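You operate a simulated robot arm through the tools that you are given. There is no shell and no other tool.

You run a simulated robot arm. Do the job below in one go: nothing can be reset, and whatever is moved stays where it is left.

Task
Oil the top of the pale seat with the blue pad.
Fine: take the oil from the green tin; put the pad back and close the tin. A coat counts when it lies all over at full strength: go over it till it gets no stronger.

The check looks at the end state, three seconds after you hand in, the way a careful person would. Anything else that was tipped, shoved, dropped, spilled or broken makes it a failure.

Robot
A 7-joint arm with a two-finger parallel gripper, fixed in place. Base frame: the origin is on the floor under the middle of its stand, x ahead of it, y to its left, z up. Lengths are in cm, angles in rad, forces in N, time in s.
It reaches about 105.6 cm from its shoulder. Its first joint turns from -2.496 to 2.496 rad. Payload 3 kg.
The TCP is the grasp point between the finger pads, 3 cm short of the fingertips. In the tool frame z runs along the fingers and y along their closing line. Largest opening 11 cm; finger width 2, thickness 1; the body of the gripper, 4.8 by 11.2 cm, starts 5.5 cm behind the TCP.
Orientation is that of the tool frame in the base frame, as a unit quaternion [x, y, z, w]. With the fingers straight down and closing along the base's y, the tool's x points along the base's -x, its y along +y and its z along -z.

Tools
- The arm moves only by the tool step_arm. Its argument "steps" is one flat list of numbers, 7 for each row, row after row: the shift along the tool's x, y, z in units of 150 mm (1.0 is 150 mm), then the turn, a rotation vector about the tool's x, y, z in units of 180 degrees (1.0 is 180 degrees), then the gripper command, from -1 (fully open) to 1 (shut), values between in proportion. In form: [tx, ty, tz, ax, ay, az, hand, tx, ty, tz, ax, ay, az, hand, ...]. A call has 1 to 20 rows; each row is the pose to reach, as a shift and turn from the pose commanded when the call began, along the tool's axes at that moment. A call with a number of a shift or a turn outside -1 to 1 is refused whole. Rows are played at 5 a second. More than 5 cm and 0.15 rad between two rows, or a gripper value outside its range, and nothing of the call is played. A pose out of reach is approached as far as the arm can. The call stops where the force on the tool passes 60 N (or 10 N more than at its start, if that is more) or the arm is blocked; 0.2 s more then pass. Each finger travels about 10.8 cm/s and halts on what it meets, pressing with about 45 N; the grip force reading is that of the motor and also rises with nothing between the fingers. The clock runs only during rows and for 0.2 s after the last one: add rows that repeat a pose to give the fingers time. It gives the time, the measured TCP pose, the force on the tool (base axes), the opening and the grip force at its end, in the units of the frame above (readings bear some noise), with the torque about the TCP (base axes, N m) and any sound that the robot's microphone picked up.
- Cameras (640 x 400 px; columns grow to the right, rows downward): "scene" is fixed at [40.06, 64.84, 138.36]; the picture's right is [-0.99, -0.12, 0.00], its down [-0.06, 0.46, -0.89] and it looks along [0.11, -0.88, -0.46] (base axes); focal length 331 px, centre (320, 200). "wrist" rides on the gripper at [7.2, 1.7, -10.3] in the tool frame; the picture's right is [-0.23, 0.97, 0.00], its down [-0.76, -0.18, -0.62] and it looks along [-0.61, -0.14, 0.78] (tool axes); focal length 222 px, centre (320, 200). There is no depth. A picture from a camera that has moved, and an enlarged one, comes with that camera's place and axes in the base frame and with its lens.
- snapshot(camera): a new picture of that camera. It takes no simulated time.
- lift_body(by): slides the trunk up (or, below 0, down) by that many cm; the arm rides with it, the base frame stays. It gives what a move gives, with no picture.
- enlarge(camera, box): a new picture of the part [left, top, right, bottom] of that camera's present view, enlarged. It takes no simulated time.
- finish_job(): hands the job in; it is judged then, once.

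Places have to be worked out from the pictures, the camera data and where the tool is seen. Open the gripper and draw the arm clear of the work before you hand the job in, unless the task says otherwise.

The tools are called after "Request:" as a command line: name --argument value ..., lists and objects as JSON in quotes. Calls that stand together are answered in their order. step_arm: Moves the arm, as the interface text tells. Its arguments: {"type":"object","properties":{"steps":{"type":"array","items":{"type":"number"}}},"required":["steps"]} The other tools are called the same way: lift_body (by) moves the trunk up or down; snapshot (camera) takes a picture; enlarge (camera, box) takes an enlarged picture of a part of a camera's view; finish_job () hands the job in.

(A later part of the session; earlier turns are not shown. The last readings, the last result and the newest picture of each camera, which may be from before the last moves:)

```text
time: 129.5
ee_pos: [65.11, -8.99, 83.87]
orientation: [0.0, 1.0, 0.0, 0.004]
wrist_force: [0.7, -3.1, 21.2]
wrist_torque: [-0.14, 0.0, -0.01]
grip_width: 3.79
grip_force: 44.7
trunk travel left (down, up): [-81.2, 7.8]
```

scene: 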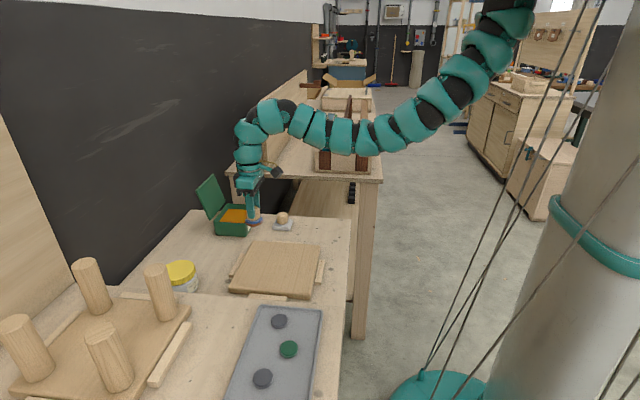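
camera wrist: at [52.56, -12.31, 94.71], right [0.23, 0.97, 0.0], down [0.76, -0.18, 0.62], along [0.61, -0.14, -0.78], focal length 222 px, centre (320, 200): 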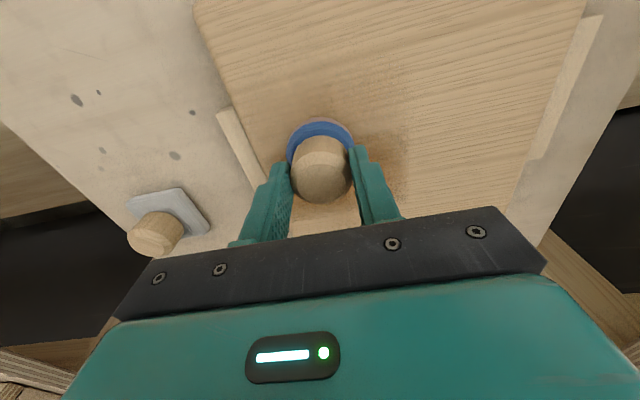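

21 N at contact. Continuing the serpentine with overlapping rows and a wider sweep past both ends.

Request:
step_arm --steps '[-0.16, 0, 0, 0, 0, 0, 0.5, -0.32, 0, 0, 0, 0, 0, 0.5, -0.4, 0, 0, 0, 0, 0, 0.5, -0.4, 0.173, 0, 0, 0, 0, 0.5, -0.24, 0.173, 0, 0, 0, 0, 0.5, -0.08, 0.173, 0, 0, 0, 0, 0.5, 0.08, 0.173, 0, 0, 0, 0, 0.5, 0.24, 0.173, 0, 0, 0, 0, 0.5, 0.4, 0.173, 0, 0, 0, 0, 0.5, 0.56, 0.173, 0, 0, 0, 0, 0.5, 0.72, 0.173, 0, 0, 0, 0, 0.5, 0.88, 0.173, 0, 0, 0, 0, 0.5, 0.987, 0.173, 0, 0, 0, 0, 0.5, 0.987, 0.347, 0, 0, 0, 0, 0.5, 0.83, 0.347, 0, 0, 0, 0, 0.5, 0.67, 0.347, 0, 0, 0, 0, 0.5, 0.51, 0.347, 0, 0, 0, 0, 0.5, 0.35, 0.347, 0, 0, 0, 0, 0.5, 0.19, 0.347, 0, 0, 0, 0, 0.5, 0.03, 0.347, 0, 0, 0, 0, 0.5]'

Request:
enlarge --camera "scene" --box '[220, 205, 340, 305]'

```text
time: 133.7
ee_pos: [64.43, -3.76, 83.84]
orientation: [0.0, 1.0, -0.001, 0.002]
wrist_force: [-5.5, 0.3, 24.6]
wrist_torque: [0.16, 0.05, -0.04]
grip_width: 3.81
grip_force: 44.7
trunk travel left (down, up): [-81.2, 7.8]
```

```text
4.00 times, centred on (280, 255) of scene
camera zoom: at [40.06, 64.84, 138.36], right [-0.99, -0.12, 0.0], down [-0.06, 0.46, -0.89], along [0.11, -0.88, -0.46], focal length 1323 px, centre (480, -20)
```

zoom: 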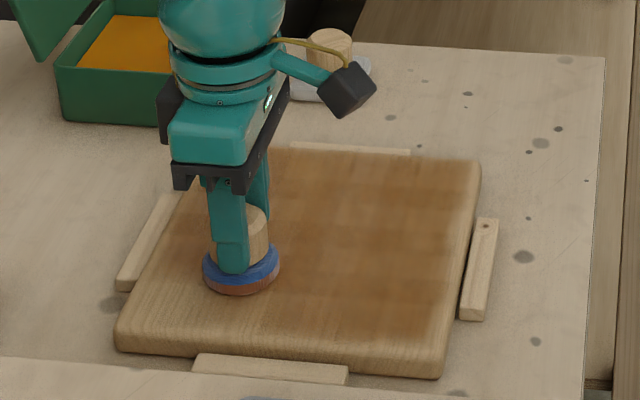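

The contact force is steady (about 25 N) and the coat more even. Next rows toward the +y edge.

Request:
step_arm --steps '[-0.13, 0, 0, 0, 0, 0, 0.5, -0.29, 0, 0, 0, 0, 0, 0.5, -0.433, 0, 0, 0, 0, 0, 0.5, -0.433, 0.173, 0, 0, 0, 0, 0.5, -0.27, 0.173, 0, 0, 0, 0, 0.5, -0.11, 0.173, 0, 0, 0, 0, 0.5, 0.05, 0.173, 0, 0, 0, 0, 0.5, 0.21, 0.173, 0, 0, 0, 0, 0.5, 0.37, 0.173, 0, 0, 0, 0, 0.5, 0.53, 0.173, 0, 0, 0, 0, 0.5, 0.69, 0.173, 0, 0, 0, 0, 0.5, 0.85, 0.173, 0, 0, 0, 0, 0.5, 0.953, 0.173, 0, 0, 0, 0, 0.5, 0.953, 0.333, 0, 0, 0, 0, 0.5, 0.79, 0.333, 0, 0, 0, 0, 0.5, 0.63, 0.333, 0, 0, 0, 0, 0.5, 0.47, 0.333, 0, 0, 0, 0, 0.5, 0.31, 0.333, 0, 0, 0, 0, 0.5, 0.15, 0.333, 0, 0, 0, 0, 0.5, 0, 0.333, 0, 0, 0, 0, 0.5]'

Request:
enlarge --camera "scene" --box '[220, 205, 340, 305]'

```text
time: 136.2
ee_pos: [54.01, -1.14, 83.9]
orientation: [0.002, 1.0, 0.003, 0.011]
wrist_force: [-7.1, -2.1, 25.3]
wrist_torque: [-0.34, 0.81, -0.04]
grip_width: 3.79
grip_force: 44.5
trunk travel left (down, up): [-81.2, 7.8]
stopped in row 12: the force on the tool passed its limit at 64 N (the readings are from after the stop); the commanded pose is now the measured one
```

```text
4.00 times, centred on (280, 255) of scene
camera zoom: at [40.06, 64.84, 138.36], right [-0.99, -0.12, 0.0], down [-0.06, 0.46, -0.89], along [0.11, -0.88, -0.46], focal length 1323 px, centre (480, -20)
```

zoom: 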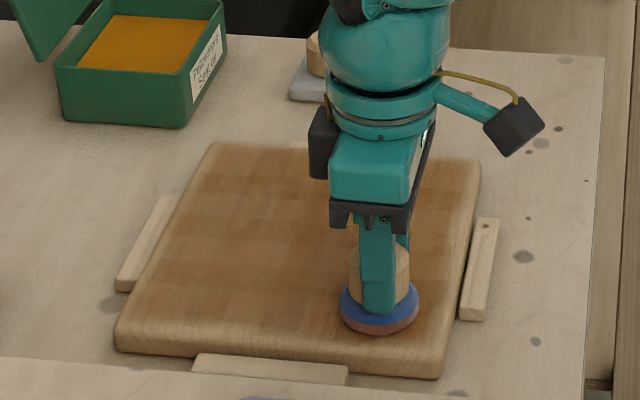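

The force limit tripped near (54, -1) with a slight tilt. I'll level the tool, ease up 0.1 cm and read.

Request:
step_arm --steps '[0, 0, -0.01, 0, 0.007, 0, 0.5, 0, 0, -0.01, 0, 0.007, 0, 0.5]'

```text
time: 136.8
ee_pos: [54.16, -1.21, 83.96]
orientation: [0.001, 1.0, 0.001, -0.001]
wrist_force: [4.7, 0.4, 11.5]
wrist_torque: [-0.13, -0.48, 0.04]
grip_width: 3.8
grip_force: 44.2
trunk travel left (down, up): [-81.2, 7.8]
```

Now 11.5 N, so the contact height is slightly higher at this near side. I'll finish this row and do the +y edge row, lowering gradually toward the far side.

Request:
step_arm --steps '[0.13, 0, 0, 0, 0, 0, 0.5, 0.257, 0, 0, 0, 0, 0, 0.5, 0.257, 0.165, 0, 0, 0, 0, 0.5, 0.1, 0.165, 0.002, 0, 0, 0, 0.5, -0.06, 0.165, 0.004, 0, 0, 0, 0.5, -0.22, 0.165, 0.008, 0, 0, 0, 0.5, -0.38, 0.165, 0.011, 0, 0, 0, 0.5, -0.54, 0.165, 0.014, 0, 0, 0, 0.5, -0.7, 0.165, 0.017, 0, 0, 0, 0.5, -0.86, 0.165, 0.02, 0, 0, 0, 0.5, -1.0, 0.165, 0.022, 0, 0, 0, 0.5]'

Request:
enlarge --camera "scene" --box '[220, 205, 340, 305]'

```text
time: 139.2
ee_pos: [69.06, 1.27, 83.89]
orientation: [0.003, 1.0, 0.001, 0.002]
wrist_force: [-6.1, 0.2, 34.9]
wrist_torque: [-0.31, -0.03, -0.02]
grip_width: 3.8
grip_force: 45.1
trunk travel left (down, up): [-81.2, 7.8]
```

```text
4.00 times, centred on (280, 255) of scene
camera zoom: at [40.06, 64.84, 138.36], right [-0.99, -0.12, 0.0], down [-0.06, 0.46, -0.89], along [0.11, -0.88, -0.46], focal length 1323 px, centre (480, -20)
```

zoom: 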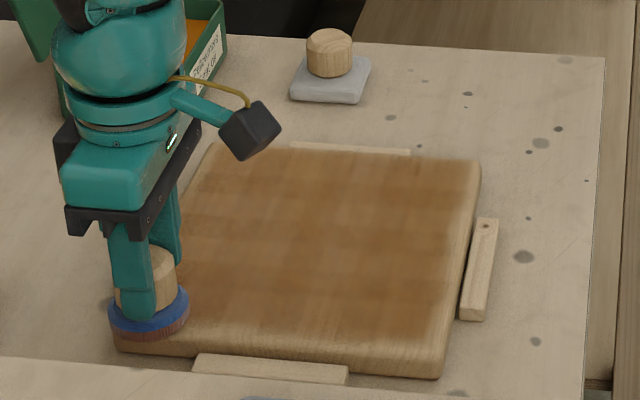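

35 N is more than needed here, so I'll ease up 0.2 cm. The borders look lighter than the middle, so I'll run the pad along each edge, starting with the +x edge.

Request:
step_arm --steps '[-0.083, 0.02, -0.015, 0, 0, 0, 0.5, -0.083, -0.14, -0.015, 0, 0, 0, 0.5, -0.083, -0.3, -0.013, 0, 0, 0, 0.5, -0.083, -0.46, -0.011, 0, 0, 0, 0.5, -0.083, -0.62, -0.009, 0, 0, 0, 0.5, -0.083, -0.78, -0.007, 0, 0, 0, 0.5, -0.083, -0.94, -0.005, 0, 0, 0, 0.5]'

```text
time: 140.8
ee_pos: [70.19, -12.84, 83.75]
orientation: [0.001, 1.0, 0.002, 0.0]
wrist_force: [-0.5, 9.9, 34.3]
wrist_torque: [0.34, -0.25, 0.07]
grip_width: 3.8
grip_force: 45.0
trunk travel left (down, up): [-81.2, 7.8]
```

Request:
step_arm --steps '[0, -0.13, -0.017, 0, 0, 0, 0.5, 0, -0.29, -0.017, 0, 0, 0, 0.5, 0, -0.4, -0.017, 0, 0, 0, 0.5, 0.16, -0.4, -0.017, 0, 0, 0, 0.5, 0.32, -0.4, -0.017, 0, 0, 0, 0.5, 0.48, -0.4, -0.017, 0, 0, 0, 0.5, 0.64, -0.4, -0.017, 0, 0, 0, 0.5, 0.8, -0.4, -0.017, 0, 0, 0, 0.5, 0.96, -0.4, -0.017, 0, 0, 0, 0.5]'

Request:
enlarge --camera "scene" --box '[220, 205, 340, 305]'

```text
time: 142.8
ee_pos: [55.74, -18.68, 83.86]
orientation: [0.002, 1.0, 0.003, -0.002]
wrist_force: [4.1, 2.4, 25.4]
wrist_torque: [0.29, -0.29, -0.03]
grip_width: 3.78
grip_force: 45.2
trunk travel left (down, up): [-81.2, 7.8]
```

```text
4.00 times, centred on (280, 255) of scene
camera zoom: at [40.06, 64.84, 138.36], right [-0.99, -0.12, 0.0], down [-0.06, 0.46, -0.89], along [0.11, -0.88, -0.46], focal length 1323 px, centre (480, -20)
```

zoom: 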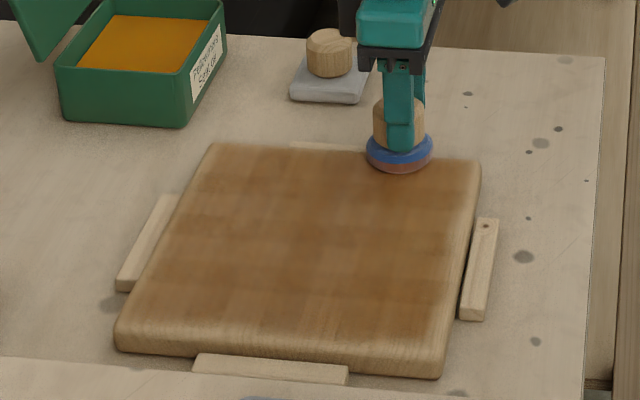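

Continuing along the -x edge.

Request:
step_arm --steps '[0.16, 0, 0, 0, 0, 0, 0.5, 0.34, 0, 0, 0, 0, 0, 0.5, 0.34, 0.16, 0, 0, 0, 0, 0.5, 0.34, 0.32, 0, 0, 0, 0, 0.5, 0.34, 0.48, 0, 0, 0, 0, 0.5, 0.34, 0.64, 0, 0, 0, 0, 0.5, 0.34, 0.8, 0, 0, 0, 0, 0.5, 0.34, 0.96, 0, 0, 0, 0, 0.5]'

```text
time: 144.6
ee_pos: [50.78, -4.39, 83.89]
orientation: [0.003, 1.0, 0.003, -0.001]
wrist_force: [0.3, -7.9, 23.7]
wrist_torque: [-0.64, -0.17, -0.06]
grip_width: 3.8
grip_force: 44.6
trunk travel left (down, up): [-81.2, 7.8]
```

Request:
step_arm --steps '[0, 0.16, 0, 0, 0, 0, 0.5, 0, 0.32, 0, 0, 0, 0, 0.5, 0, 0.41, 0, 0, 0, 0, 0.5, -0.16, 0.41, 0, 0, 0, 0, 0.5, -0.32, 0.41, 0, 0, 0, 0, 0.5, -0.48, 0.41, 0, 0, 0, 0, 0.5, -0.64, 0.41, 0, 0, 0, 0, 0.5, -0.8, 0.41, 0, 0, 0, 0, 0.5, -0.96, 0.41, 0, 0, 0, 0, 0.5]'

Request:
enlarge --camera "scene" --box '[220, 205, 340, 305]'

```text
time: 146.6
ee_pos: [65.35, 1.7, 83.88]
orientation: [0.002, 1.0, 0.002, -0.001]
wrist_force: [2.0, 0.1, 6.5]
wrist_torque: [-0.1, -0.03, 0.03]
grip_width: 3.85
grip_force: 45.1
trunk travel left (down, up): [-81.2, 7.8]
```

```text
4.00 times, centred on (280, 255) of scene
camera zoom: at [40.06, 64.84, 138.36], right [-0.99, -0.12, 0.0], down [-0.06, 0.46, -0.89], along [0.11, -0.88, -0.46], focal length 1323 px, centre (480, -20)
```

zoom: 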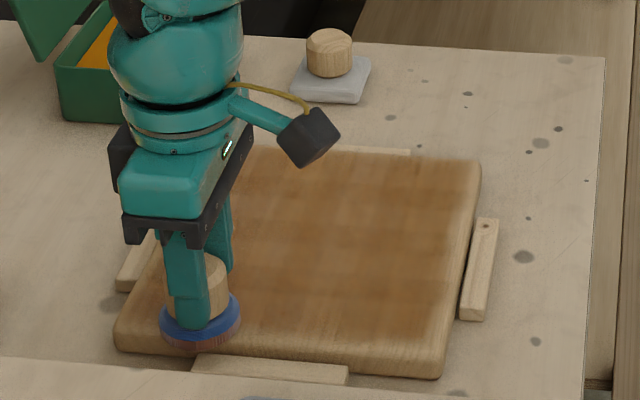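

Let me lift clear and look closely at the seat, including the borders.

Request:
step_arm --steps '[0, 0, -0.1, 0, 0, 0, 0.5, -0.05, -0.2, -0.3, 0, 0, 0, 0.5, -0.1, -0.4, -0.5, 0, 0, 0, 0.5, -0.15, -0.6, -0.65, 0, 0, 0, 0.5, -0.2, -0.85, -0.7, 0, 0, 0, 0.5, -0.25, -1.0, -0.75, 0, 0, 0, 0.5]'

Request:
enlarge --camera "scene" --box '[225, 228, 345, 305]'

Request:
snapshot --camera "wrist"

```text
time: 148.0
ee_pos: [69.12, -13.28, 94.95]
orientation: [0.002, 1.0, 0.002, -0.002]
wrist_force: [0.1, 0.9, -0.3]
wrist_torque: [-0.01, -0.03, -0.01]
grip_width: 3.8
grip_force: 44.5
trunk travel left (down, up): [-81.2, 7.8]
```

```text
5.19 times, centred on (285, 266) of scene
camera zoom: at [40.06, 64.84, 138.36], right [-0.99, -0.12, 0.0], down [-0.06, 0.46, -0.89], along [0.11, -0.88, -0.46], focal length 1719 px, centre (502, -146)
```

zoom: 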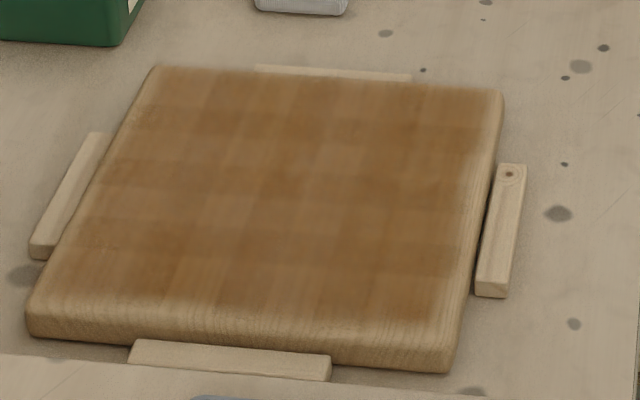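

```text
taken
camera wrist: at [61.83, -11.68, 105.36], right [0.23, 0.97, 0.0], down [0.76, -0.18, 0.62], along [0.6, -0.14, -0.78], focal length 222 px, centre (320, 200)
```

wrist: 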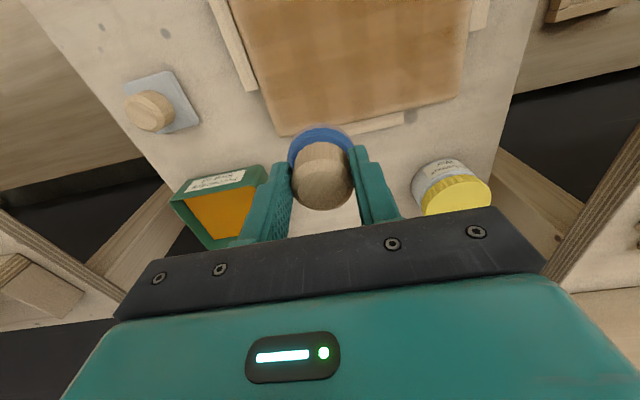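

The picture now shows the coat reaches the far and +x borders but stops about 1 cm short at the -x and +y borders. The seat really spans about y -18.3 to 3.4 and x 49.9 to 71, so I'll extend the strokes there. First, more oil.

Request:
step_arm --steps '[-0.082, -0.112, -0.133, 0, 0, 0, 0.5, -0.163, -0.223, -0.267, 0, 0, 0, 0.5, -0.245, -0.335, -0.4, 0, 0, 0, 0.5, -0.327, -0.447, -0.533, 0, 0, 0, 0.5, -0.4, -0.6, -0.68, 0, 0, 0, 0.5, -0.48, -0.75, -0.83, 0, 0, 0, 0.5, -0.56, -0.87, -1.0, 0, 0, 0, 0.5, -0.627, -0.98, -1.0, 0, 0, 0, 0.5]'

```text
time: 149.8
ee_pos: [78.36, -28.06, 109.81]
orientation: [0.002, 1.0, 0.003, -0.001]
wrist_force: [-0.3, 0.9, -1.3]
wrist_torque: [0.02, 0.0, 0.01]
grip_width: 3.8
grip_force: 45.2
trunk travel left (down, up): [-81.2, 7.8]
```

Request:
lift_body --by -17.5

```text
time: 151.8
ee_pos: [78.42, -28.04, 92.41]
orientation: [0.002, 1.0, 0.002, -0.001]
wrist_force: [0.1, 0.4, -0.4]
wrist_torque: [0.03, 0.0, -0.02]
grip_width: 3.79
grip_force: 44.9
trunk travel left (down, up): [-63.7, 25.3]
```

Request:
step_arm --steps '[0, 0, 0.15, 0, 0, 0, 0.5, 0, 0, 0.3, 0, 0, 0, 0.5, 0, 0, 0.4, 0, 0, 0, 0.5, 0, 0, 0.45, 0, 0, 0, 0.5, 0, 0, 0.47, 0, 0, 0, 0.5, 0, 0, 0.487, 0, 0, 0, 0.5, 0, 0, 0.487, 0, 0, 0, 0.5, 0, 0, 0.487, 0, 0, 0, 0.5, 0, 0, 0.487, 0, 0, 0, 0.5]'

```text
time: 153.8
ee_pos: [78.49, -28.23, 85.23]
orientation: [0.002, 1.0, 0.002, -0.001]
wrist_force: [3.3, -3.2, 8.7]
wrist_torque: [-0.36, -0.14, 0.07]
grip_width: 3.81
grip_force: 45.2
trunk travel left (down, up): [-63.7, 25.3]
```

Contact at 9 N. Pressing a little more and holding to load well.

Request:
step_arm --steps '[0, 0, 0.012, 0, 0, 0, 0.5, 0, 0, 0.012, 0, 0, 0, 0.5, 0, 0, 0.012, 0, 0, 0, 0.5, 0, 0, 0.012, 0, 0, 0, 0.5, 0, 0, 0.012, 0, 0, 0, 0.5, 0, 0, 0.012, 0, 0, 0, 0.5, 0, 0, 0.012, 0, 0, 0, 0.5, 0, 0, 0.012, 0, 0, 0, 0.5, 0, 0, 0.012, 0, 0, 0, 0.5, 0, 0, 0.012, 0, 0, 0, 0.5]'

Request:
enlarge --camera "scene" --box '[205, 180, 275, 240]'

```text
time: 156.0
ee_pos: [78.34, -27.98, 85.24]
orientation: [0.002, 1.0, 0.001, 0.001]
wrist_force: [6.8, -4.6, 28.8]
wrist_torque: [-0.42, -0.48, 0.04]
grip_width: 3.85
grip_force: 45.0
trunk travel left (down, up): [-63.7, 25.3]
```

```text
6.67 times, centred on (240, 210) of scene
camera zoom: at [40.06, 64.84, 138.36], right [-0.99, -0.12, 0.0], down [-0.06, 0.46, -0.89], along [0.11, -0.88, -0.46], focal length 2206 px, centre (853, 133)
```

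zoom: 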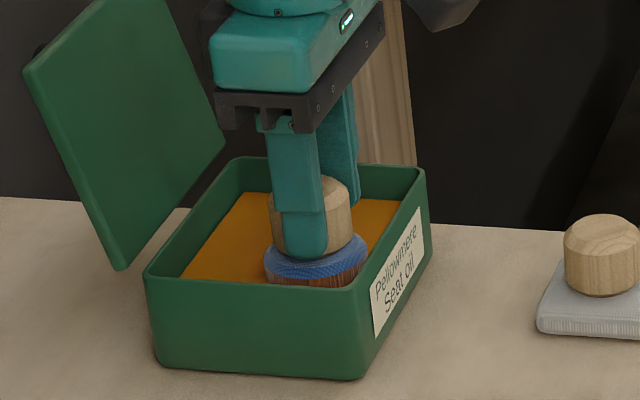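

Request:
step_arm --steps '[0, 0, -0.05, 0, 0, 0, 0.5, 0, 0, -0.15, 0, 0, 0, 0.5, 0, 0, -0.3, 0, 0, 0, 0.5, 0, 0, -0.48, 0, 0, 0, 0.5, 0, 0, -0.64, 0, 0, 0, 0.5]'

Request:
lift_body --by 17.5

```text
time: 157.2
ee_pos: [78.43, -28.02, 94.51]
orientation: [0.002, 1.0, 0.002, -0.002]
wrist_force: [-0.1, 0.1, -0.6]
wrist_torque: [-0.02, 0.01, -0.02]
grip_width: 3.81
grip_force: 45.1
trunk travel left (down, up): [-63.7, 25.3]
```

```text
time: 159.1
ee_pos: [78.42, -28.07, 112.04]
orientation: [0.002, 1.0, 0.002, -0.001]
wrist_force: [-0.1, 0.2, -1.9]
wrist_torque: [-0.02, 0.0, 0.03]
grip_width: 3.79
grip_force: 45.2
trunk travel left (down, up): [-81.2, 7.8]
```

Request:
step_arm --steps '[0.09, 0.134, 0.167, 0, 0, 0, 0.5, 0.18, 0.268, 0.335, 0, 0, 0, 0.5, 0.27, 0.402, 0.502, 0, 0, 0, 0.5, 0.36, 0.536, 0.669, 0, 0, 0, 0.5]'

Request:
step_arm --steps '[0.133, 0.183, 0.147, 0, 0, 0, 0.5, 0.267, 0.367, 0.293, 0, 0, 0, 0.5, 0.4, 0.55, 0.44, 0, 0, 0, 0.5, 0.533, 0.733, 0.587, 0, 0, 0, 0.5, 0.667, 0.933, 0.733, 0, 0, 0, 0.5, 0.733, 0.933, 0.933, 0, 0, 0, 0.5]'

```text
time: 160.1
ee_pos: [73.04, -19.76, 102.1]
orientation: [0.002, 1.0, 0.002, -0.002]
wrist_force: [0.4, 0.7, -0.2]
wrist_torque: [-0.01, 0.02, 0.03]
grip_width: 3.82
grip_force: 45.6
trunk travel left (down, up): [-81.2, 7.8]
```

```text
time: 161.5
ee_pos: [61.98, -5.99, 88.1]
orientation: [0.002, 1.0, 0.001, -0.002]
wrist_force: [0.5, 0.0, -1.4]
wrist_torque: [0.01, 0.01, 0.01]
grip_width: 3.82
grip_force: 45.0
trunk travel left (down, up): [-81.2, 7.8]
```

Request:
step_arm --steps '[0.2, 0.145, 0.03, 0, 0, 0, 0.5, 0.4, 0.29, 0.06, 0, 0, 0, 0.5, 0.6, 0.435, 0.1, 0, 0, 0, 0.5, 0.8, 0.58, 0.13, 0, 0, 0, 0.5, 0.8, 0.58, 0.2, 0, 0, 0, 0.5, 0.8, 0.58, 0.24, 0, 0, 0, 0.5, 0.8, 0.58, 0.263, 0, 0, 0, 0.5]'

Request:
enlarge --camera "scene" --box '[225, 210, 345, 305]'

```text
time: 163.1
ee_pos: [50.06, 2.86, 84.15]
orientation: [0.002, 1.0, 0.002, -0.002]
wrist_force: [0.2, -0.1, -0.5]
wrist_torque: [-0.02, -0.02, 0.03]
grip_width: 3.82
grip_force: 44.7
trunk travel left (down, up): [-81.2, 7.8]
```

```text
4.21 times, centred on (285, 258) of scene
camera zoom: at [40.06, 64.84, 138.36], right [-0.99, -0.12, 0.0], down [-0.06, 0.46, -0.89], along [0.11, -0.88, -0.46], focal length 1393 px, centre (467, -42)
```

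zoom: 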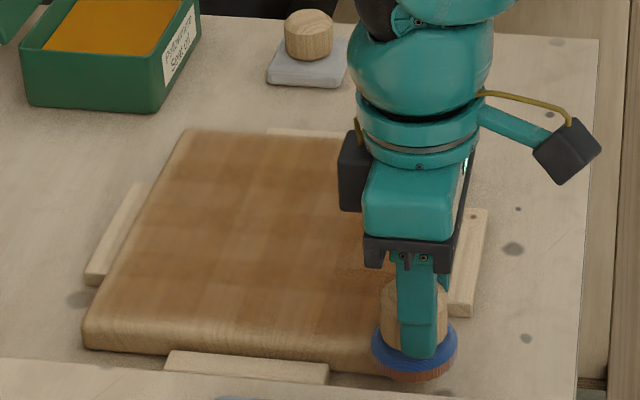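

The pad is at the near -x corner, not quite touching. Lowering slightly.

Request:
step_arm --steps '[0, 0, 0.01, 0, 0, 0, 0.5, 0, 0, 0.02, 0, 0, 0, 0.5, 0, 0, 0.02, 0, 0, 0, 0.5]'

```text
time: 163.9
ee_pos: [49.85, 2.92, 84.01]
orientation: [0.001, 1.0, 0.001, -0.002]
wrist_force: [0.2, 0.0, 0.6]
wrist_torque: [-0.06, 0.0, 0.01]
grip_width: 3.83
grip_force: 45.0
trunk travel left (down, up): [-81.2, 7.8]
```

Request:
step_arm --steps '[0, 0, 0.007, 0, 0, 0, 0.5, 0, 0, 0.014, 0, 0, 0, 0.5, 0, 0, 0.014, 0, 0, 0, 0.5]'

```text
time: 164.7
ee_pos: [50.04, 2.95, 83.9]
orientation: [0.003, 1.0, 0.003, 0.001]
wrist_force: [0.0, 1.3, 26.8]
wrist_torque: [-0.38, -0.27, 0.02]
grip_width: 3.8
grip_force: 45.4
trunk travel left (down, up): [-81.2, 7.8]
```

27 N at the corner. Now strokes along y, starting with the -x edge line.

Request:
step_arm --steps '[0, -0.133, 0, 0, 0, 0, 0.5, 0, -0.267, 0, 0, 0, 0, 0.5, 0, -0.4, 0, 0, 0, 0, 0.5, 0, -0.533, 0, 0, 0, 0, 0.5, 0, -0.667, 0, 0, 0, 0, 0.5]'

```text
time: 165.9
ee_pos: [49.78, -7.11, 83.85]
orientation: [0.001, 1.0, 0.002, -0.001]
wrist_force: [0.3, 11.9, 30.6]
wrist_torque: [0.64, -0.5, 0.2]
grip_width: 3.77
grip_force: 44.6
trunk travel left (down, up): [-81.2, 7.8]
```

Request:
step_arm --steps '[0, -0.16, -0.004, 0, 0, 0, 0.5, 0, -0.32, -0.004, 0, 0, 0, 0.5, 0, -0.48, -0.004, 0, 0, 0, 0.5, 0, -0.64, -0.004, 0, 0, 0, 0.5, 0, -0.7, -0.004, 0, 0, 0, 0.5, -0.167, -0.7, -0.004, 0, 0, 0, 0.5, -0.167, -0.54, -0.004, 0, 0, 0, 0.5, -0.167, -0.38, -0.004, 0, 0, 0, 0.5, -0.167, -0.22, -0.004, 0, 0, 0, 0.5, -0.167, -0.06, -0.004, 0, 0, 0, 0.5, -0.167, 0.1, -0.004, 0, 0, 0, 0.5, -0.167, 0.26, -0.004, 0, 0, 0, 0.5, -0.167, 0.42, -0.004, 0, 0, 0, 0.5, -0.167, 0.58, -0.004, 0, 0, 0, 0.5, -0.167, 0.66, -0.004, 0, 0, 0, 0.5, -0.333, 0.66, -0.004, 0, 0, 0, 0.5, -0.333, 0.5, -0.004, 0, 0, 0, 0.5, -0.333, 0.34, -0.004, 0, 0, 0, 0.5, -0.333, 0.18, -0.004, 0, 0, 0, 0.5, -0.333, 0.02, -0.004, 0, 0, 0, 0.5]'

Request:
enlarge --camera "scene" --box '[225, 210, 345, 305]'

```text
time: 170.1
ee_pos: [54.99, -6.68, 83.98]
orientation: [0.002, 1.0, 0.002, -0.001]
wrist_force: [0.4, 5.1, 14.6]
wrist_torque: [-0.01, 0.0, 0.0]
grip_width: 3.8
grip_force: 45.3
trunk travel left (down, up): [-81.2, 7.8]
```

```text
4.21 times, centred on (285, 258) of scene
camera zoom: at [40.06, 64.84, 138.36], right [-0.99, -0.12, 0.0], down [-0.06, 0.46, -0.89], along [0.11, -0.88, -0.46], focal length 1393 px, centre (467, -42)
```

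zoom: 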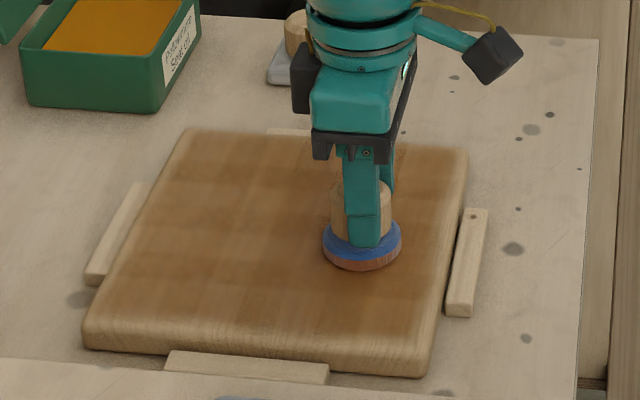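

The -x and +y borders are taking oil now. Continuing the pattern across.

Request:
step_arm --steps '[0, -0.16, 0, 0, 0, 0, 0.5, 0, -0.32, 0, 0, 0, 0, 0.5, 0, -0.48, 0, 0, 0, 0, 0.5, 0, -0.64, 0, 0, 0, 0, 0.5, 0, -0.73, 0, 0, 0, 0, 0.5, -0.167, -0.73, 0, 0, 0, 0, 0.5, -0.167, -0.57, 0, 0, 0, 0, 0.5, -0.167, -0.41, 0, 0, 0, 0, 0.5, -0.167, -0.25, 0, 0, 0, 0, 0.5, -0.167, -0.09, 0, 0, 0, 0, 0.5, -0.167, 0.07, 0, 0, 0, 0, 0.5, -0.167, 0.23, 0, 0, 0, 0, 0.5, -0.167, 0.39, 0, 0, 0, 0, 0.5, -0.167, 0.55, 0, 0, 0, 0, 0.5, -0.167, 0.64, 0, 0, 0, 0, 0.5, -0.333, 0.64, 0, 0, 0, 0, 0.5, -0.333, 0.48, 0, 0, 0, 0, 0.5, -0.333, 0.32, 0, 0, 0, 0, 0.5, -0.333, 0.16, 0, 0, 0, 0, 0.5, -0.333, 0, 0, 0, 0, 0, 0.5]'

Request:
enlarge --camera "scene" --box '[225, 210, 345, 305]'

```text
time: 174.3
ee_pos: [59.71, -6.76, 83.79]
orientation: [0.002, 1.0, 0.002, -0.001]
wrist_force: [-1.3, 7.3, 23.5]
wrist_torque: [0.1, -0.15, 0.11]
grip_width: 3.75
grip_force: 44.7
trunk travel left (down, up): [-81.2, 7.8]
```

```text
4.21 times, centred on (285, 258) of scene
camera zoom: at [40.06, 64.84, 138.36], right [-0.99, -0.12, 0.0], down [-0.06, 0.46, -0.89], along [0.11, -0.88, -0.46], focal length 1393 px, centre (467, -42)
```

zoom: 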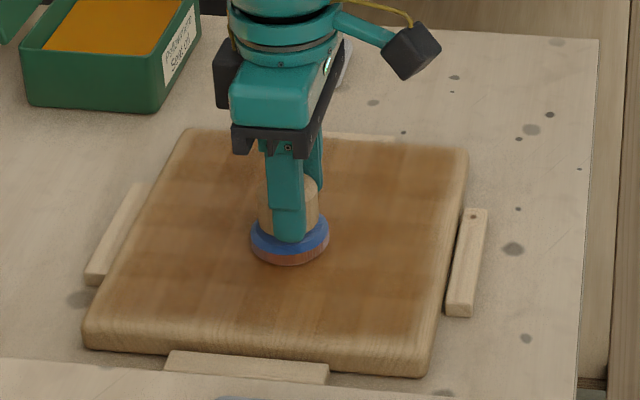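

Comparing views, the lighter band at the near borders is mostly the rounded side faces. I'll continue this pass across to the +x side.

Request:
step_arm --steps '[0, -0.16, 0, 0, 0, 0, 0.5, 0, -0.32, 0, 0, 0, 0, 0.5, 0, -0.48, 0, 0, 0, 0, 0.5, 0, -0.64, 0, 0, 0, 0, 0.5, 0, -0.73, 0, 0, 0, 0, 0.5, -0.167, -0.73, 0, 0, 0, 0, 0.5, -0.167, -0.57, 0, 0, 0, 0, 0.5, -0.167, -0.41, 0, 0, 0, 0, 0.5, -0.167, -0.25, 0, 0, 0, 0, 0.5, -0.167, -0.09, 0, 0, 0, 0, 0.5, -0.167, 0.07, 0, 0, 0, 0, 0.5, -0.167, 0.23, 0, 0, 0, 0, 0.5, -0.167, 0.39, 0, 0, 0, 0, 0.5, -0.167, 0.55, 0, 0, 0, 0, 0.5, -0.167, 0.64, 0, 0, 0, 0, 0.5, -0.333, 0.64, 0, 0, 0, 0, 0.5, -0.333, 0.48, 0, 0, 0, 0, 0.5, -0.333, 0.32, 0, 0, 0, 0, 0.5, -0.333, 0.16, 0, 0, 0, 0, 0.5, -0.333, 0, 0, 0, 0, 0, 0.5]'

Request:
enlarge --camera "scene" --box '[225, 210, 345, 305]'

```text
time: 178.5
ee_pos: [64.94, -6.69, 83.92]
orientation: [0.001, 1.0, 0.002, -0.001]
wrist_force: [0.4, 4.1, 12.3]
wrist_torque: [-0.02, -0.17, 0.1]
grip_width: 3.82
grip_force: 44.6
trunk travel left (down, up): [-81.2, 7.8]
```

```text
4.21 times, centred on (285, 258) of scene
camera zoom: at [40.06, 64.84, 138.36], right [-0.99, -0.12, 0.0], down [-0.06, 0.46, -0.89], along [0.11, -0.88, -0.46], focal length 1393 px, centre (467, -42)
```

zoom: 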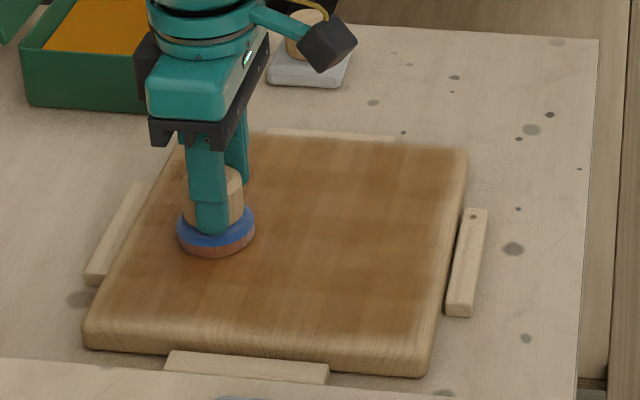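

Request:
step_arm --steps '[0, -0.16, 0, 0, 0, 0, 0.5, 0, -0.32, 0, 0, 0, 0, 0.5, 0, -0.48, 0, 0, 0, 0, 0.5, 0, -0.64, 0, 0, 0, 0, 0.5, 0, -0.73, 0, 0, 0, 0, 0.5, -0.167, -0.73, 0, 0, 0, 0, 0.5, -0.167, -0.57, 0, 0, 0, 0, 0.5, -0.167, -0.41, 0, 0, 0, 0, 0.5, -0.167, -0.25, 0, 0, 0, 0, 0.5, -0.167, -0.09, 0, 0, 0, 0, 0.5, -0.167, 0.07, 0, 0, 0, 0, 0.5, -0.167, 0.23, 0, 0, 0, 0, 0.5, -0.167, 0.39, 0, 0, 0, 0, 0.5, -0.167, 0.55, 0, 0, 0, 0, 0.5, -0.167, 0.64, 0, 0, 0, 0, 0.5, -0.32, 0.64, 0, 0, 0, 0, 0.5, -0.32, 0.48, 0, 0, 0, 0, 0.5, -0.32, 0.32, 0, 0, 0, 0, 0.5, -0.32, 0.16, 0, 0, 0, 0, 0.5, -0.32, 0, 0, 0, 0, 0, 0.5]'

Request:
step_arm --steps '[0, -0.16, 0, 0, 0, 0, 0.5, 0, -0.32, 0, 0, 0, 0, 0.5, 0, -0.48, 0, 0, 0, 0, 0.5, 0, -0.64, 0, 0, 0, 0, 0.5, 0, -0.73, 0, 0, 0, 0, 0.5, 0, -0.6, -0.1, 0, 0, 0, 0.5, 0, -0.5, -0.3, 0, 0, 0, 0.5, 0, -0.45, -0.6, 0, 0, 0, 0.5]'

Request:
enlarge --camera "scene" --box '[225, 228, 345, 305]'

Request:
enlarge --camera "wrist" --box '[200, 0, 540, 200]'

```text
time: 182.7
ee_pos: [69.83, -6.87, 83.79]
orientation: [0.002, 1.0, 0.002, -0.001]
wrist_force: [1.8, 3.8, 18.5]
wrist_torque: [-0.05, -0.13, 0.1]
grip_width: 3.79
grip_force: 45.2
trunk travel left (down, up): [-81.2, 7.8]
```

```text
time: 184.5
ee_pos: [69.81, -13.62, 92.79]
orientation: [0.003, 1.0, 0.002, -0.002]
wrist_force: [0.1, 1.1, 0.1]
wrist_torque: [0.0, -0.01, 0.01]
grip_width: 3.81
grip_force: 44.5
trunk travel left (down, up): [-81.2, 7.8]
```

```text
5.19 times, centred on (285, 266) of scene
camera zoom: at [40.06, 64.84, 138.36], right [-0.99, -0.12, 0.0], down [-0.06, 0.46, -0.89], along [0.11, -0.88, -0.46], focal length 1719 px, centre (502, -146)
```

zoom: 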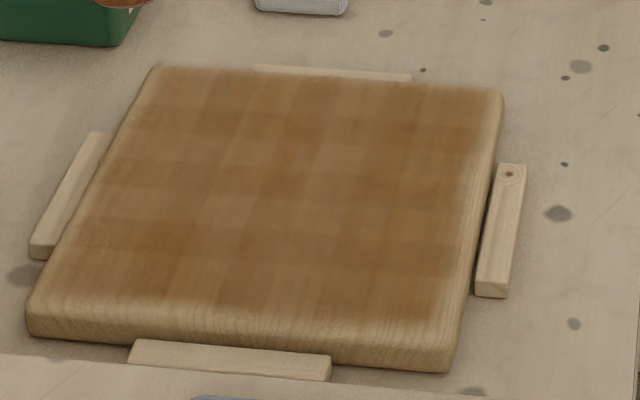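

```text
1.88 times, centred on (370, 100) of wrist
camera zoom: at [62.52, -11.92, 103.25], right [0.23, 0.97, 0.0], down [0.76, -0.18, 0.62], along [0.6, -0.14, -0.78], focal length 418 px, centre (226, 388)
```

zoom: 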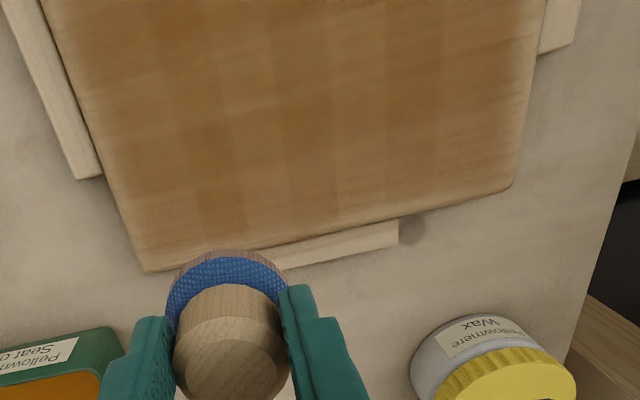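

Let me take close baseline views of the coat, so I can tell whether further passes make it any stronger.

Request:
enlarge --camera "scene" --box '[225, 260, 285, 300]'

Request:
enlarge --camera "scene" --box '[280, 235, 330, 270]'

Request:
enlarge --camera "scene" --box '[235, 235, 285, 270]'

Request:
enlarge --camera "scene" --box '[275, 265, 325, 300]'

```text
10.00 times, centred on (255, 280) of scene
camera zoom: at [40.06, 64.84, 138.36], right [-0.99, -0.12, 0.0], down [-0.06, 0.46, -0.89], along [0.11, -0.88, -0.46], focal length 3308 px, centre (970, -600)
```

zoom: 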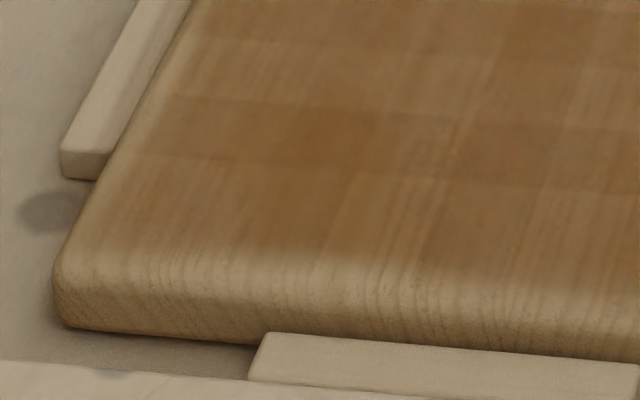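

```text
11.43 times, centred on (305, 252) of scene
camera zoom: at [40.06, 64.84, 138.36], right [-0.99, -0.12, 0.0], down [-0.06, 0.46, -0.89], along [0.11, -0.88, -0.46], focal length 3781 px, centre (491, -400)
```

zoom: 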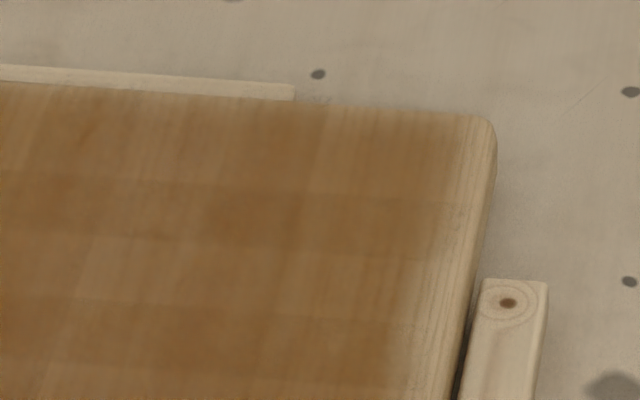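

```text
11.43 times, centred on (260, 252) of scene
camera zoom: at [40.06, 64.84, 138.36], right [-0.99, -0.12, 0.0], down [-0.06, 0.46, -0.89], along [0.11, -0.88, -0.46], focal length 3781 px, centre (1006, -400)
```

zoom: 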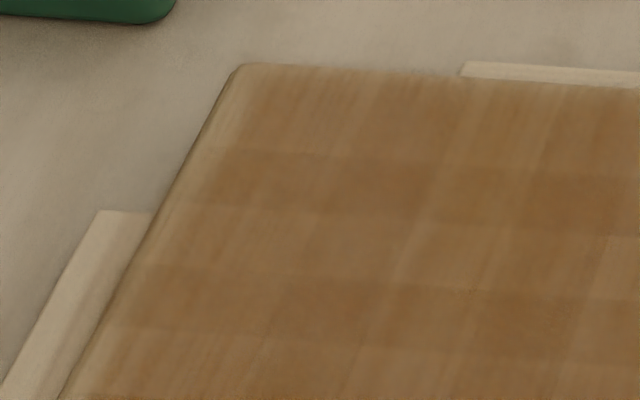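

```text
11.43 times, centred on (300, 282) of scene
camera zoom: at [40.06, 64.84, 138.36], right [-0.99, -0.12, 0.0], down [-0.06, 0.46, -0.89], along [0.11, -0.88, -0.46], focal length 3781 px, centre (549, -743)
```

zoom: 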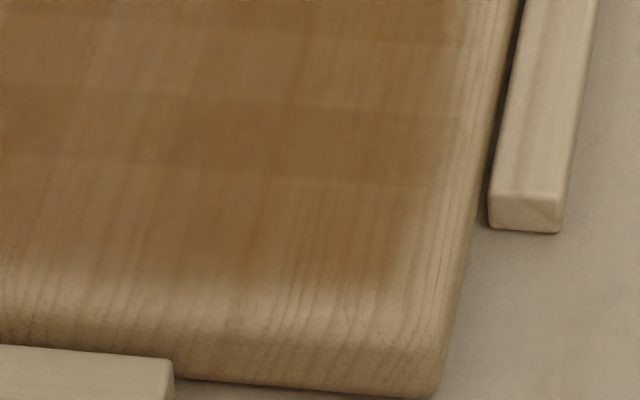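

The coat has overlap bands and weak corners, so it is not uniform yet. I'll reload and work an edge zone repeatedly to see what saturated looks like.

Request:
step_arm --steps '[-0.075, -0.12, -0.15, 0, 0, 0, 0.5, -0.15, -0.24, -0.3, 0, 0, 0, 0.5, -0.225, -0.36, -0.45, 0, 0, 0, 0.5, -0.3, -0.48, -0.6, 0, 0, 0, 0.5, -0.375, -0.6, -0.75, 0, 0, 0, 0.5, -0.45, -0.72, -0.9, 0, 0, 0, 0.5, -0.52, -0.84, -1.0, 0, 0, 0, 0.5, -0.58, -0.96, -1.0, 0, 0, 0, 0.5]'

```text
time: 186.3
ee_pos: [78.52, -28.15, 107.58]
orientation: [0.001, 1.0, 0.002, -0.003]
wrist_force: [-0.3, 0.0, -1.5]
wrist_torque: [0.0, 0.04, 0.0]
grip_width: 3.79
grip_force: 45.5
trunk travel left (down, up): [-81.2, 7.8]
```

Request:
lift_body --by -16

```text
time: 188.2
ee_pos: [78.56, -28.16, 91.45]
orientation: [0.001, 1.0, 0.002, -0.002]
wrist_force: [0.7, 0.7, -0.6]
wrist_torque: [-0.01, 0.04, -0.03]
grip_width: 3.8
grip_force: 44.8
trunk travel left (down, up): [-65.2, 23.8]
```

Request:
step_arm --steps '[0.027, 0, 0.13, 0, 0, 0, 0.5, 0.027, 0, 0.26, 0, 0, 0, 0.5, 0.027, 0, 0.36, 0, 0, 0, 0.5, 0.027, 0, 0.41, 0, 0, 0, 0.5, 0.027, 0, 0.43, 0, 0, 0, 0.5, 0.027, 0, 0.437, 0, 0, 0, 0.5, 0.027, 0, 0.437, 0, 0, 0, 0.5, 0.027, 0, 0.437, 0, 0, 0, 0.5, 0.027, 0, 0.437, 0, 0, 0, 0.5, 0.027, 0, 0.437, 0, 0, 0, 0.5]'

```text
time: 190.4
ee_pos: [78.07, -28.06, 85.11]
orientation: [0.001, 1.0, 0.002, -0.001]
wrist_force: [4.5, -0.6, 12.3]
wrist_torque: [-0.31, -0.42, 0.06]
grip_width: 3.75
grip_force: 45.5
trunk travel left (down, up): [-65.2, 23.8]
```

Contact at 12 N. I'll hold a little with slightly more pressure, then lift.

Request:
step_arm --steps '[0, 0, 0.01, 0, 0, 0, 0.5, 0, 0, 0.01, 0, 0, 0, 0.5, 0, 0, 0.01, 0, 0, 0, 0.5, 0, 0, 0.01, 0, 0, 0, 0.5, 0, 0, 0.01, 0, 0, 0, 0.5, 0, 0, -0.05, 0, 0, 0, 0.5, 0, 0, -0.15, 0, 0, 0, 0.5, 0, 0, -0.3, 0, 0, 0, 0.5, 0, 0, -0.48, 0, 0, 0, 0.5, 0, 0, -0.66, 0, 0, 0, 0.5]'

Request:
lift_body --by 16

Request:
enlarge --camera "scene" --box '[205, 110, 275, 160]'

```text
time: 192.6
ee_pos: [78.01, -28.15, 94.94]
orientation: [0.001, 1.0, 0.001, -0.002]
wrist_force: [-0.2, -0.5, 0.1]
wrist_torque: [0.03, -0.03, -0.01]
grip_width: 3.77
grip_force: 44.8
trunk travel left (down, up): [-65.2, 23.8]
```

```text
time: 194.4
ee_pos: [78.1, -28.22, 110.95]
orientation: [0.002, 1.0, 0.001, -0.003]
wrist_force: [-1.1, -0.6, -0.8]
wrist_torque: [0.05, 0.01, -0.02]
grip_width: 3.78
grip_force: 44.7
trunk travel left (down, up): [-81.2, 7.8]
```

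```text
8.00 times, centred on (240, 135) of scene
camera zoom: at [40.06, 64.84, 138.36], right [-0.99, -0.12, 0.0], down [-0.06, 0.46, -0.89], along [0.11, -0.88, -0.46], focal length 2647 px, centre (960, 720)
```

zoom: 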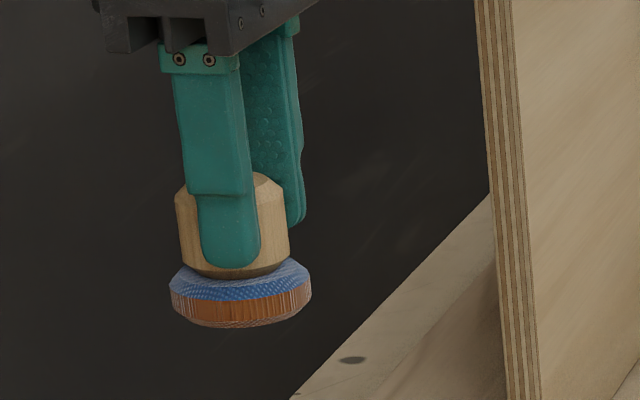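

Freshly loaded (bright orange rim). Heading for the near +x corner, where the coat looks weakest.

Request:
step_arm --steps '[0.085, 0.153, 0.167, 0, 0, 0, 0.5, 0.17, 0.307, 0.333, 0, 0, 0, 0.5, 0.255, 0.46, 0.5, 0, 0, 0, 0.5, 0.34, 0.613, 0.667, 0, 0, 0, 0.5]'

Request:
step_arm --steps '[0.047, 0.187, 0.16, 0, 0, 0, 0.5, 0.093, 0.373, 0.32, 0, 0, 0, 0.5, 0.14, 0.56, 0.48, 0, 0, 0, 0.5, 0.187, 0.747, 0.64, 0, 0, 0, 0.5, 0.233, 0.933, 0.8, 0, 0, 0, 0.5]'

Request:
step_arm --steps '[0, 0.16, 0.07, 0, 0, 0, 0.5, 0, 0.33, 0.14, 0, 0, 0, 0.5, 0, 0.493, 0.2, 0, 0, 0, 0.5, 0, 0.493, 0.28, 0, 0, 0, 0.5, 0, 0.493, 0.32, 0, 0, 0, 0.5, 0, 0.493, 0.335, 0, 0, 0, 0.5]'

```text
time: 195.4
ee_pos: [72.86, -18.93, 100.95]
orientation: [0.003, 1.0, 0.002, -0.001]
wrist_force: [-0.6, 0.7, -0.9]
wrist_torque: [-0.04, 0.0, -0.02]
grip_width: 3.76
grip_force: 45.4
trunk travel left (down, up): [-81.2, 7.8]
```

```text
time: 196.6
ee_pos: [69.4, -4.78, 89.02]
orientation: [0.003, 1.0, 0.003, -0.002]
wrist_force: [-0.8, 0.4, -1.3]
wrist_torque: [-0.03, 0.03, -0.01]
grip_width: 3.74
grip_force: 45.3
trunk travel left (down, up): [-81.2, 7.8]
```

```text
time: 198.0
ee_pos: [69.45, 2.47, 83.91]
orientation: [0.002, 1.0, 0.002, -0.002]
wrist_force: [-0.5, -0.3, -0.6]
wrist_torque: [0.05, 0.01, 0.0]
grip_width: 3.75
grip_force: 45.3
trunk travel left (down, up): [-81.2, 7.8]
```

Request:
step_arm --steps '[0, 0, 0.01, 0, 0, 0, 0.5, 0, 0, 0.018, 0, 0, 0, 0.5, 0, 0, 0.018, 0, 0, 0, 0.5]'

Request:
enlarge --camera "scene" --box '[225, 255, 285, 300]'

```text
time: 198.8
ee_pos: [69.49, 2.56, 84.02]
orientation: [0.002, 1.0, 0.002, 0.0]
wrist_force: [0.6, -1.1, 14.2]
wrist_torque: [-0.35, -0.09, 0.05]
grip_width: 3.74
grip_force: 44.8
trunk travel left (down, up): [-81.2, 7.8]
```

```text
8.89 times, centred on (255, 278) of scene
camera zoom: at [40.06, 64.84, 138.36], right [-0.99, -0.12, 0.0], down [-0.06, 0.46, -0.89], along [0.11, -0.88, -0.46], focal length 2941 px, centre (898, -489)
```

zoom: 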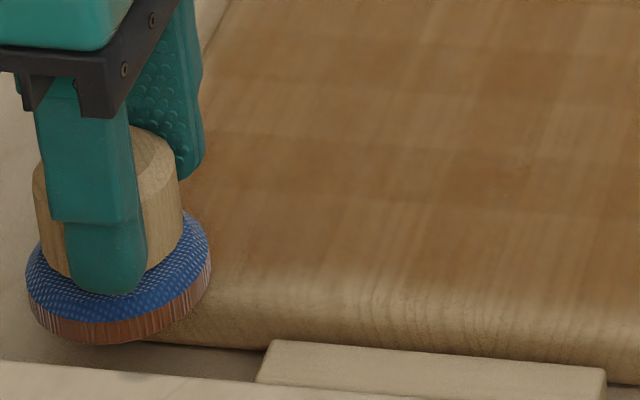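

At the corner with 14 N. Working the near edge slowly along x, out and back.

Request:
step_arm --steps '[0.1, 0, 0, 0, 0, 0, 0.5, 0.2, 0, 0, 0, 0, 0, 0.5, 0.3, 0, 0, 0, 0, 0, 0.5, 0.4, 0, 0, 0, 0, 0, 0.5, 0.5, 0, 0, 0, 0, 0, 0.5, 0.6, 0, 0, 0, 0, 0, 0.5, 0.7, 0, 0, 0, 0, 0, 0.5, 0.8, 0, 0, 0, 0, 0, 0.5, 0.9, 0, 0, 0, 0, 0, 0.5, 1.0, 0, 0, 0, 0, 0, 0.5]'

Request:
enlarge --camera "scene" --box '[225, 255, 285, 300]'

```text
time: 201.0
ee_pos: [54.4, 2.44, 83.97]
orientation: [0.002, 1.0, 0.002, 0.0]
wrist_force: [7.5, -0.5, 22.4]
wrist_torque: [-0.27, -0.55, 0.13]
grip_width: 3.73
grip_force: 44.5
trunk travel left (down, up): [-81.2, 7.8]
```

```text
8.89 times, centred on (255, 278) of scene
camera zoom: at [40.06, 64.84, 138.36], right [-0.99, -0.12, 0.0], down [-0.06, 0.46, -0.89], along [0.11, -0.88, -0.46], focal length 2941 px, centre (898, -489)
```

zoom: 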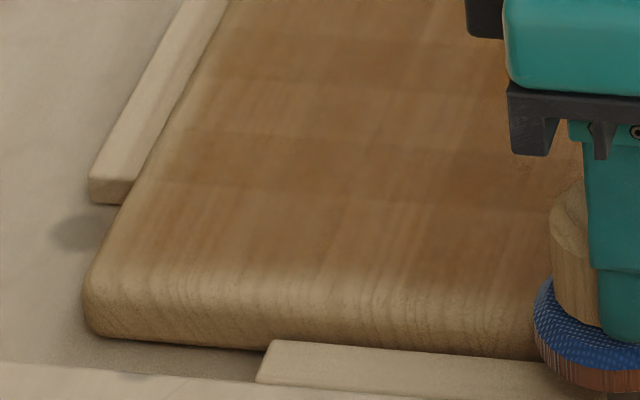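

This near-edge pass with a full pad changed nothing visible there, suggesting that part is saturated. To be sure, I'll rub one lighter patch at about (63.6, -6.2) repeatedly and compare.

Request:
step_arm --steps '[-0.12, -0.115, 0, 0, 0, 0, 0.5, -0.245, -0.23, 0, 0, 0, 0, 0.5, -0.368, -0.346, 0, 0, 0, 0, 0.5, -0.49, -0.46, 0, 0, 0, 0, 0.5, -0.613, -0.577, 0, 0, 0, 0, 0.5, -0.683, -0.577, 0, 0, 0, 0, 0.5, -0.613, -0.507, 0, 0, 0, 0, 0.5, -0.543, -0.577, 0, 0, 0, 0, 0.5, -0.613, -0.647, 0, 0, 0, 0, 0.5, -0.683, -0.577, 0, 0, 0, 0, 0.5, -0.613, -0.507, 0, 0, 0, 0, 0.5, -0.543, -0.577, 0, 0, 0, 0, 0.5, -0.613, -0.647, 0, 0, 0, 0, 0.5, -0.683, -0.577, 0, 0, 0, 0, 0.5, -0.613, -0.507, 0, 0, 0, 0, 0.5, -0.543, -0.577, 0, 0, 0, 0, 0.5, -0.613, -0.577, 0, 0, 0, 0, 0.5]'

Request:
step_arm --steps '[0, 0, -0.1, 0, 0, 0, 0.5, -0.1, -0.2, -0.3, 0, 0, 0, 0.5, -0.2, -0.4, -0.5, 0, 0, 0, 0.5, -0.3, -0.55, -0.65, 0, 0, 0, 0.5]'

Request:
enlarge --camera "scene" --box '[225, 228, 345, 305]'

```text
time: 204.6
ee_pos: [63.56, -6.15, 83.83]
orientation: [0.002, 1.0, 0.001, -0.001]
wrist_force: [-2.2, 1.3, 12.2]
wrist_torque: [-0.18, 0.02, -0.01]
grip_width: 3.72
grip_force: 45.4
trunk travel left (down, up): [-81.2, 7.8]
```

```text
time: 205.6
ee_pos: [68.22, -14.37, 93.44]
orientation: [0.0, 1.0, 0.001, -0.003]
wrist_force: [-0.5, 0.3, -0.8]
wrist_torque: [0.04, 0.02, -0.01]
grip_width: 3.72
grip_force: 44.9
trunk travel left (down, up): [-81.2, 7.8]
```

```text
5.19 times, centred on (285, 266) of scene
camera zoom: at [40.06, 64.84, 138.36], right [-0.99, -0.12, 0.0], down [-0.06, 0.46, -0.89], along [0.11, -0.88, -0.46], focal length 1719 px, centre (502, -146)
```

zoom: 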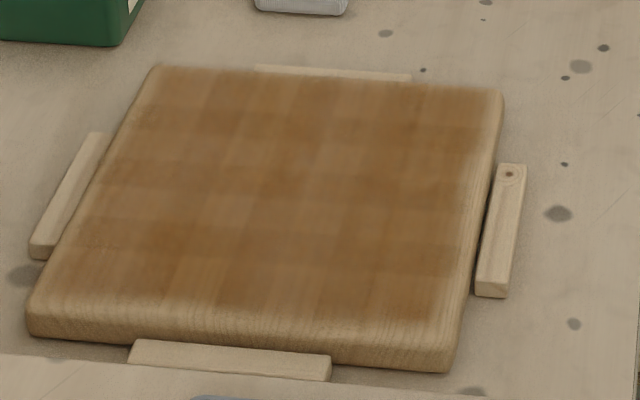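

Request:
enlarge --camera "scene" --box '[230, 180, 300, 240]'

Request:
enlarge --camera "scene" --box '[250, 245, 300, 280]'

```text
6.67 times, centred on (265, 210) of scene
camera zoom: at [40.06, 64.84, 138.36], right [-0.99, -0.12, 0.0], down [-0.06, 0.46, -0.89], along [0.11, -0.88, -0.46], focal length 2206 px, centre (687, 133)
```

zoom: 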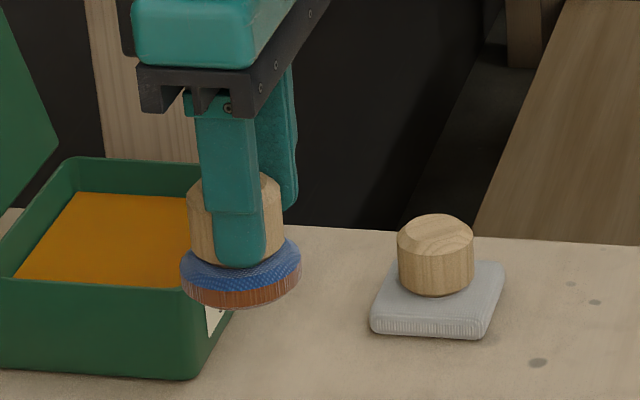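

```text
11.43 times, centred on (275, 262) of scene
camera zoom: at [40.06, 64.84, 138.36], right [-0.99, -0.12, 0.0], down [-0.06, 0.46, -0.89], along [0.11, -0.88, -0.46], focal length 3781 px, centre (834, -514)
```

zoom: 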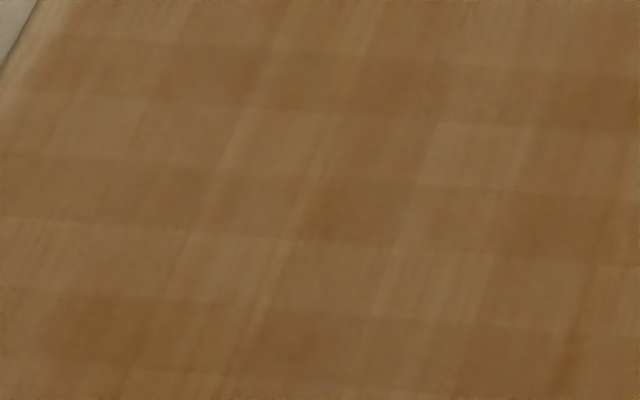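

The rubbed patch did not get any darker even with oil still on the pad, so the plaid look seems to be just how the finished coat is drawn. For certainty I'll do one more full pass over the whole seat with a fresh load and compare.

Request:
step_arm --steps '[-0.085, -0.115, -0.13, 0, 0, 0, 0.5, -0.17, -0.23, -0.26, 0, 0, 0, 0.5, -0.255, -0.345, -0.39, 0, 0, 0, 0.5, -0.34, -0.46, -0.52, 0, 0, 0, 0.5, -0.425, -0.575, -0.65, 0, 0, 0, 0.5, -0.51, -0.69, -0.78, 0, 0, 0, 0.5, -0.595, -0.805, -0.9, 0, 0, 0, 0.5, -0.66, -0.92, -0.95, 0, 0, 0, 0.5]'

```text
time: 207.4
ee_pos: [78.07, -28.31, 107.6]
orientation: [0.002, 1.0, 0.002, -0.003]
wrist_force: [0.6, -0.6, -0.7]
wrist_torque: [-0.01, 0.02, -0.01]
grip_width: 3.71
grip_force: 44.9
trunk travel left (down, up): [-81.2, 7.8]
```

Request:
lift_body --by -16.5

```text
time: 209.3
ee_pos: [78.08, -28.24, 91.16]
orientation: [0.002, 1.0, 0.002, -0.001]
wrist_force: [0.6, -0.5, 0.3]
wrist_torque: [0.0, -0.01, -0.01]
grip_width: 3.7
grip_force: 44.8
trunk travel left (down, up): [-64.7, 24.3]
```

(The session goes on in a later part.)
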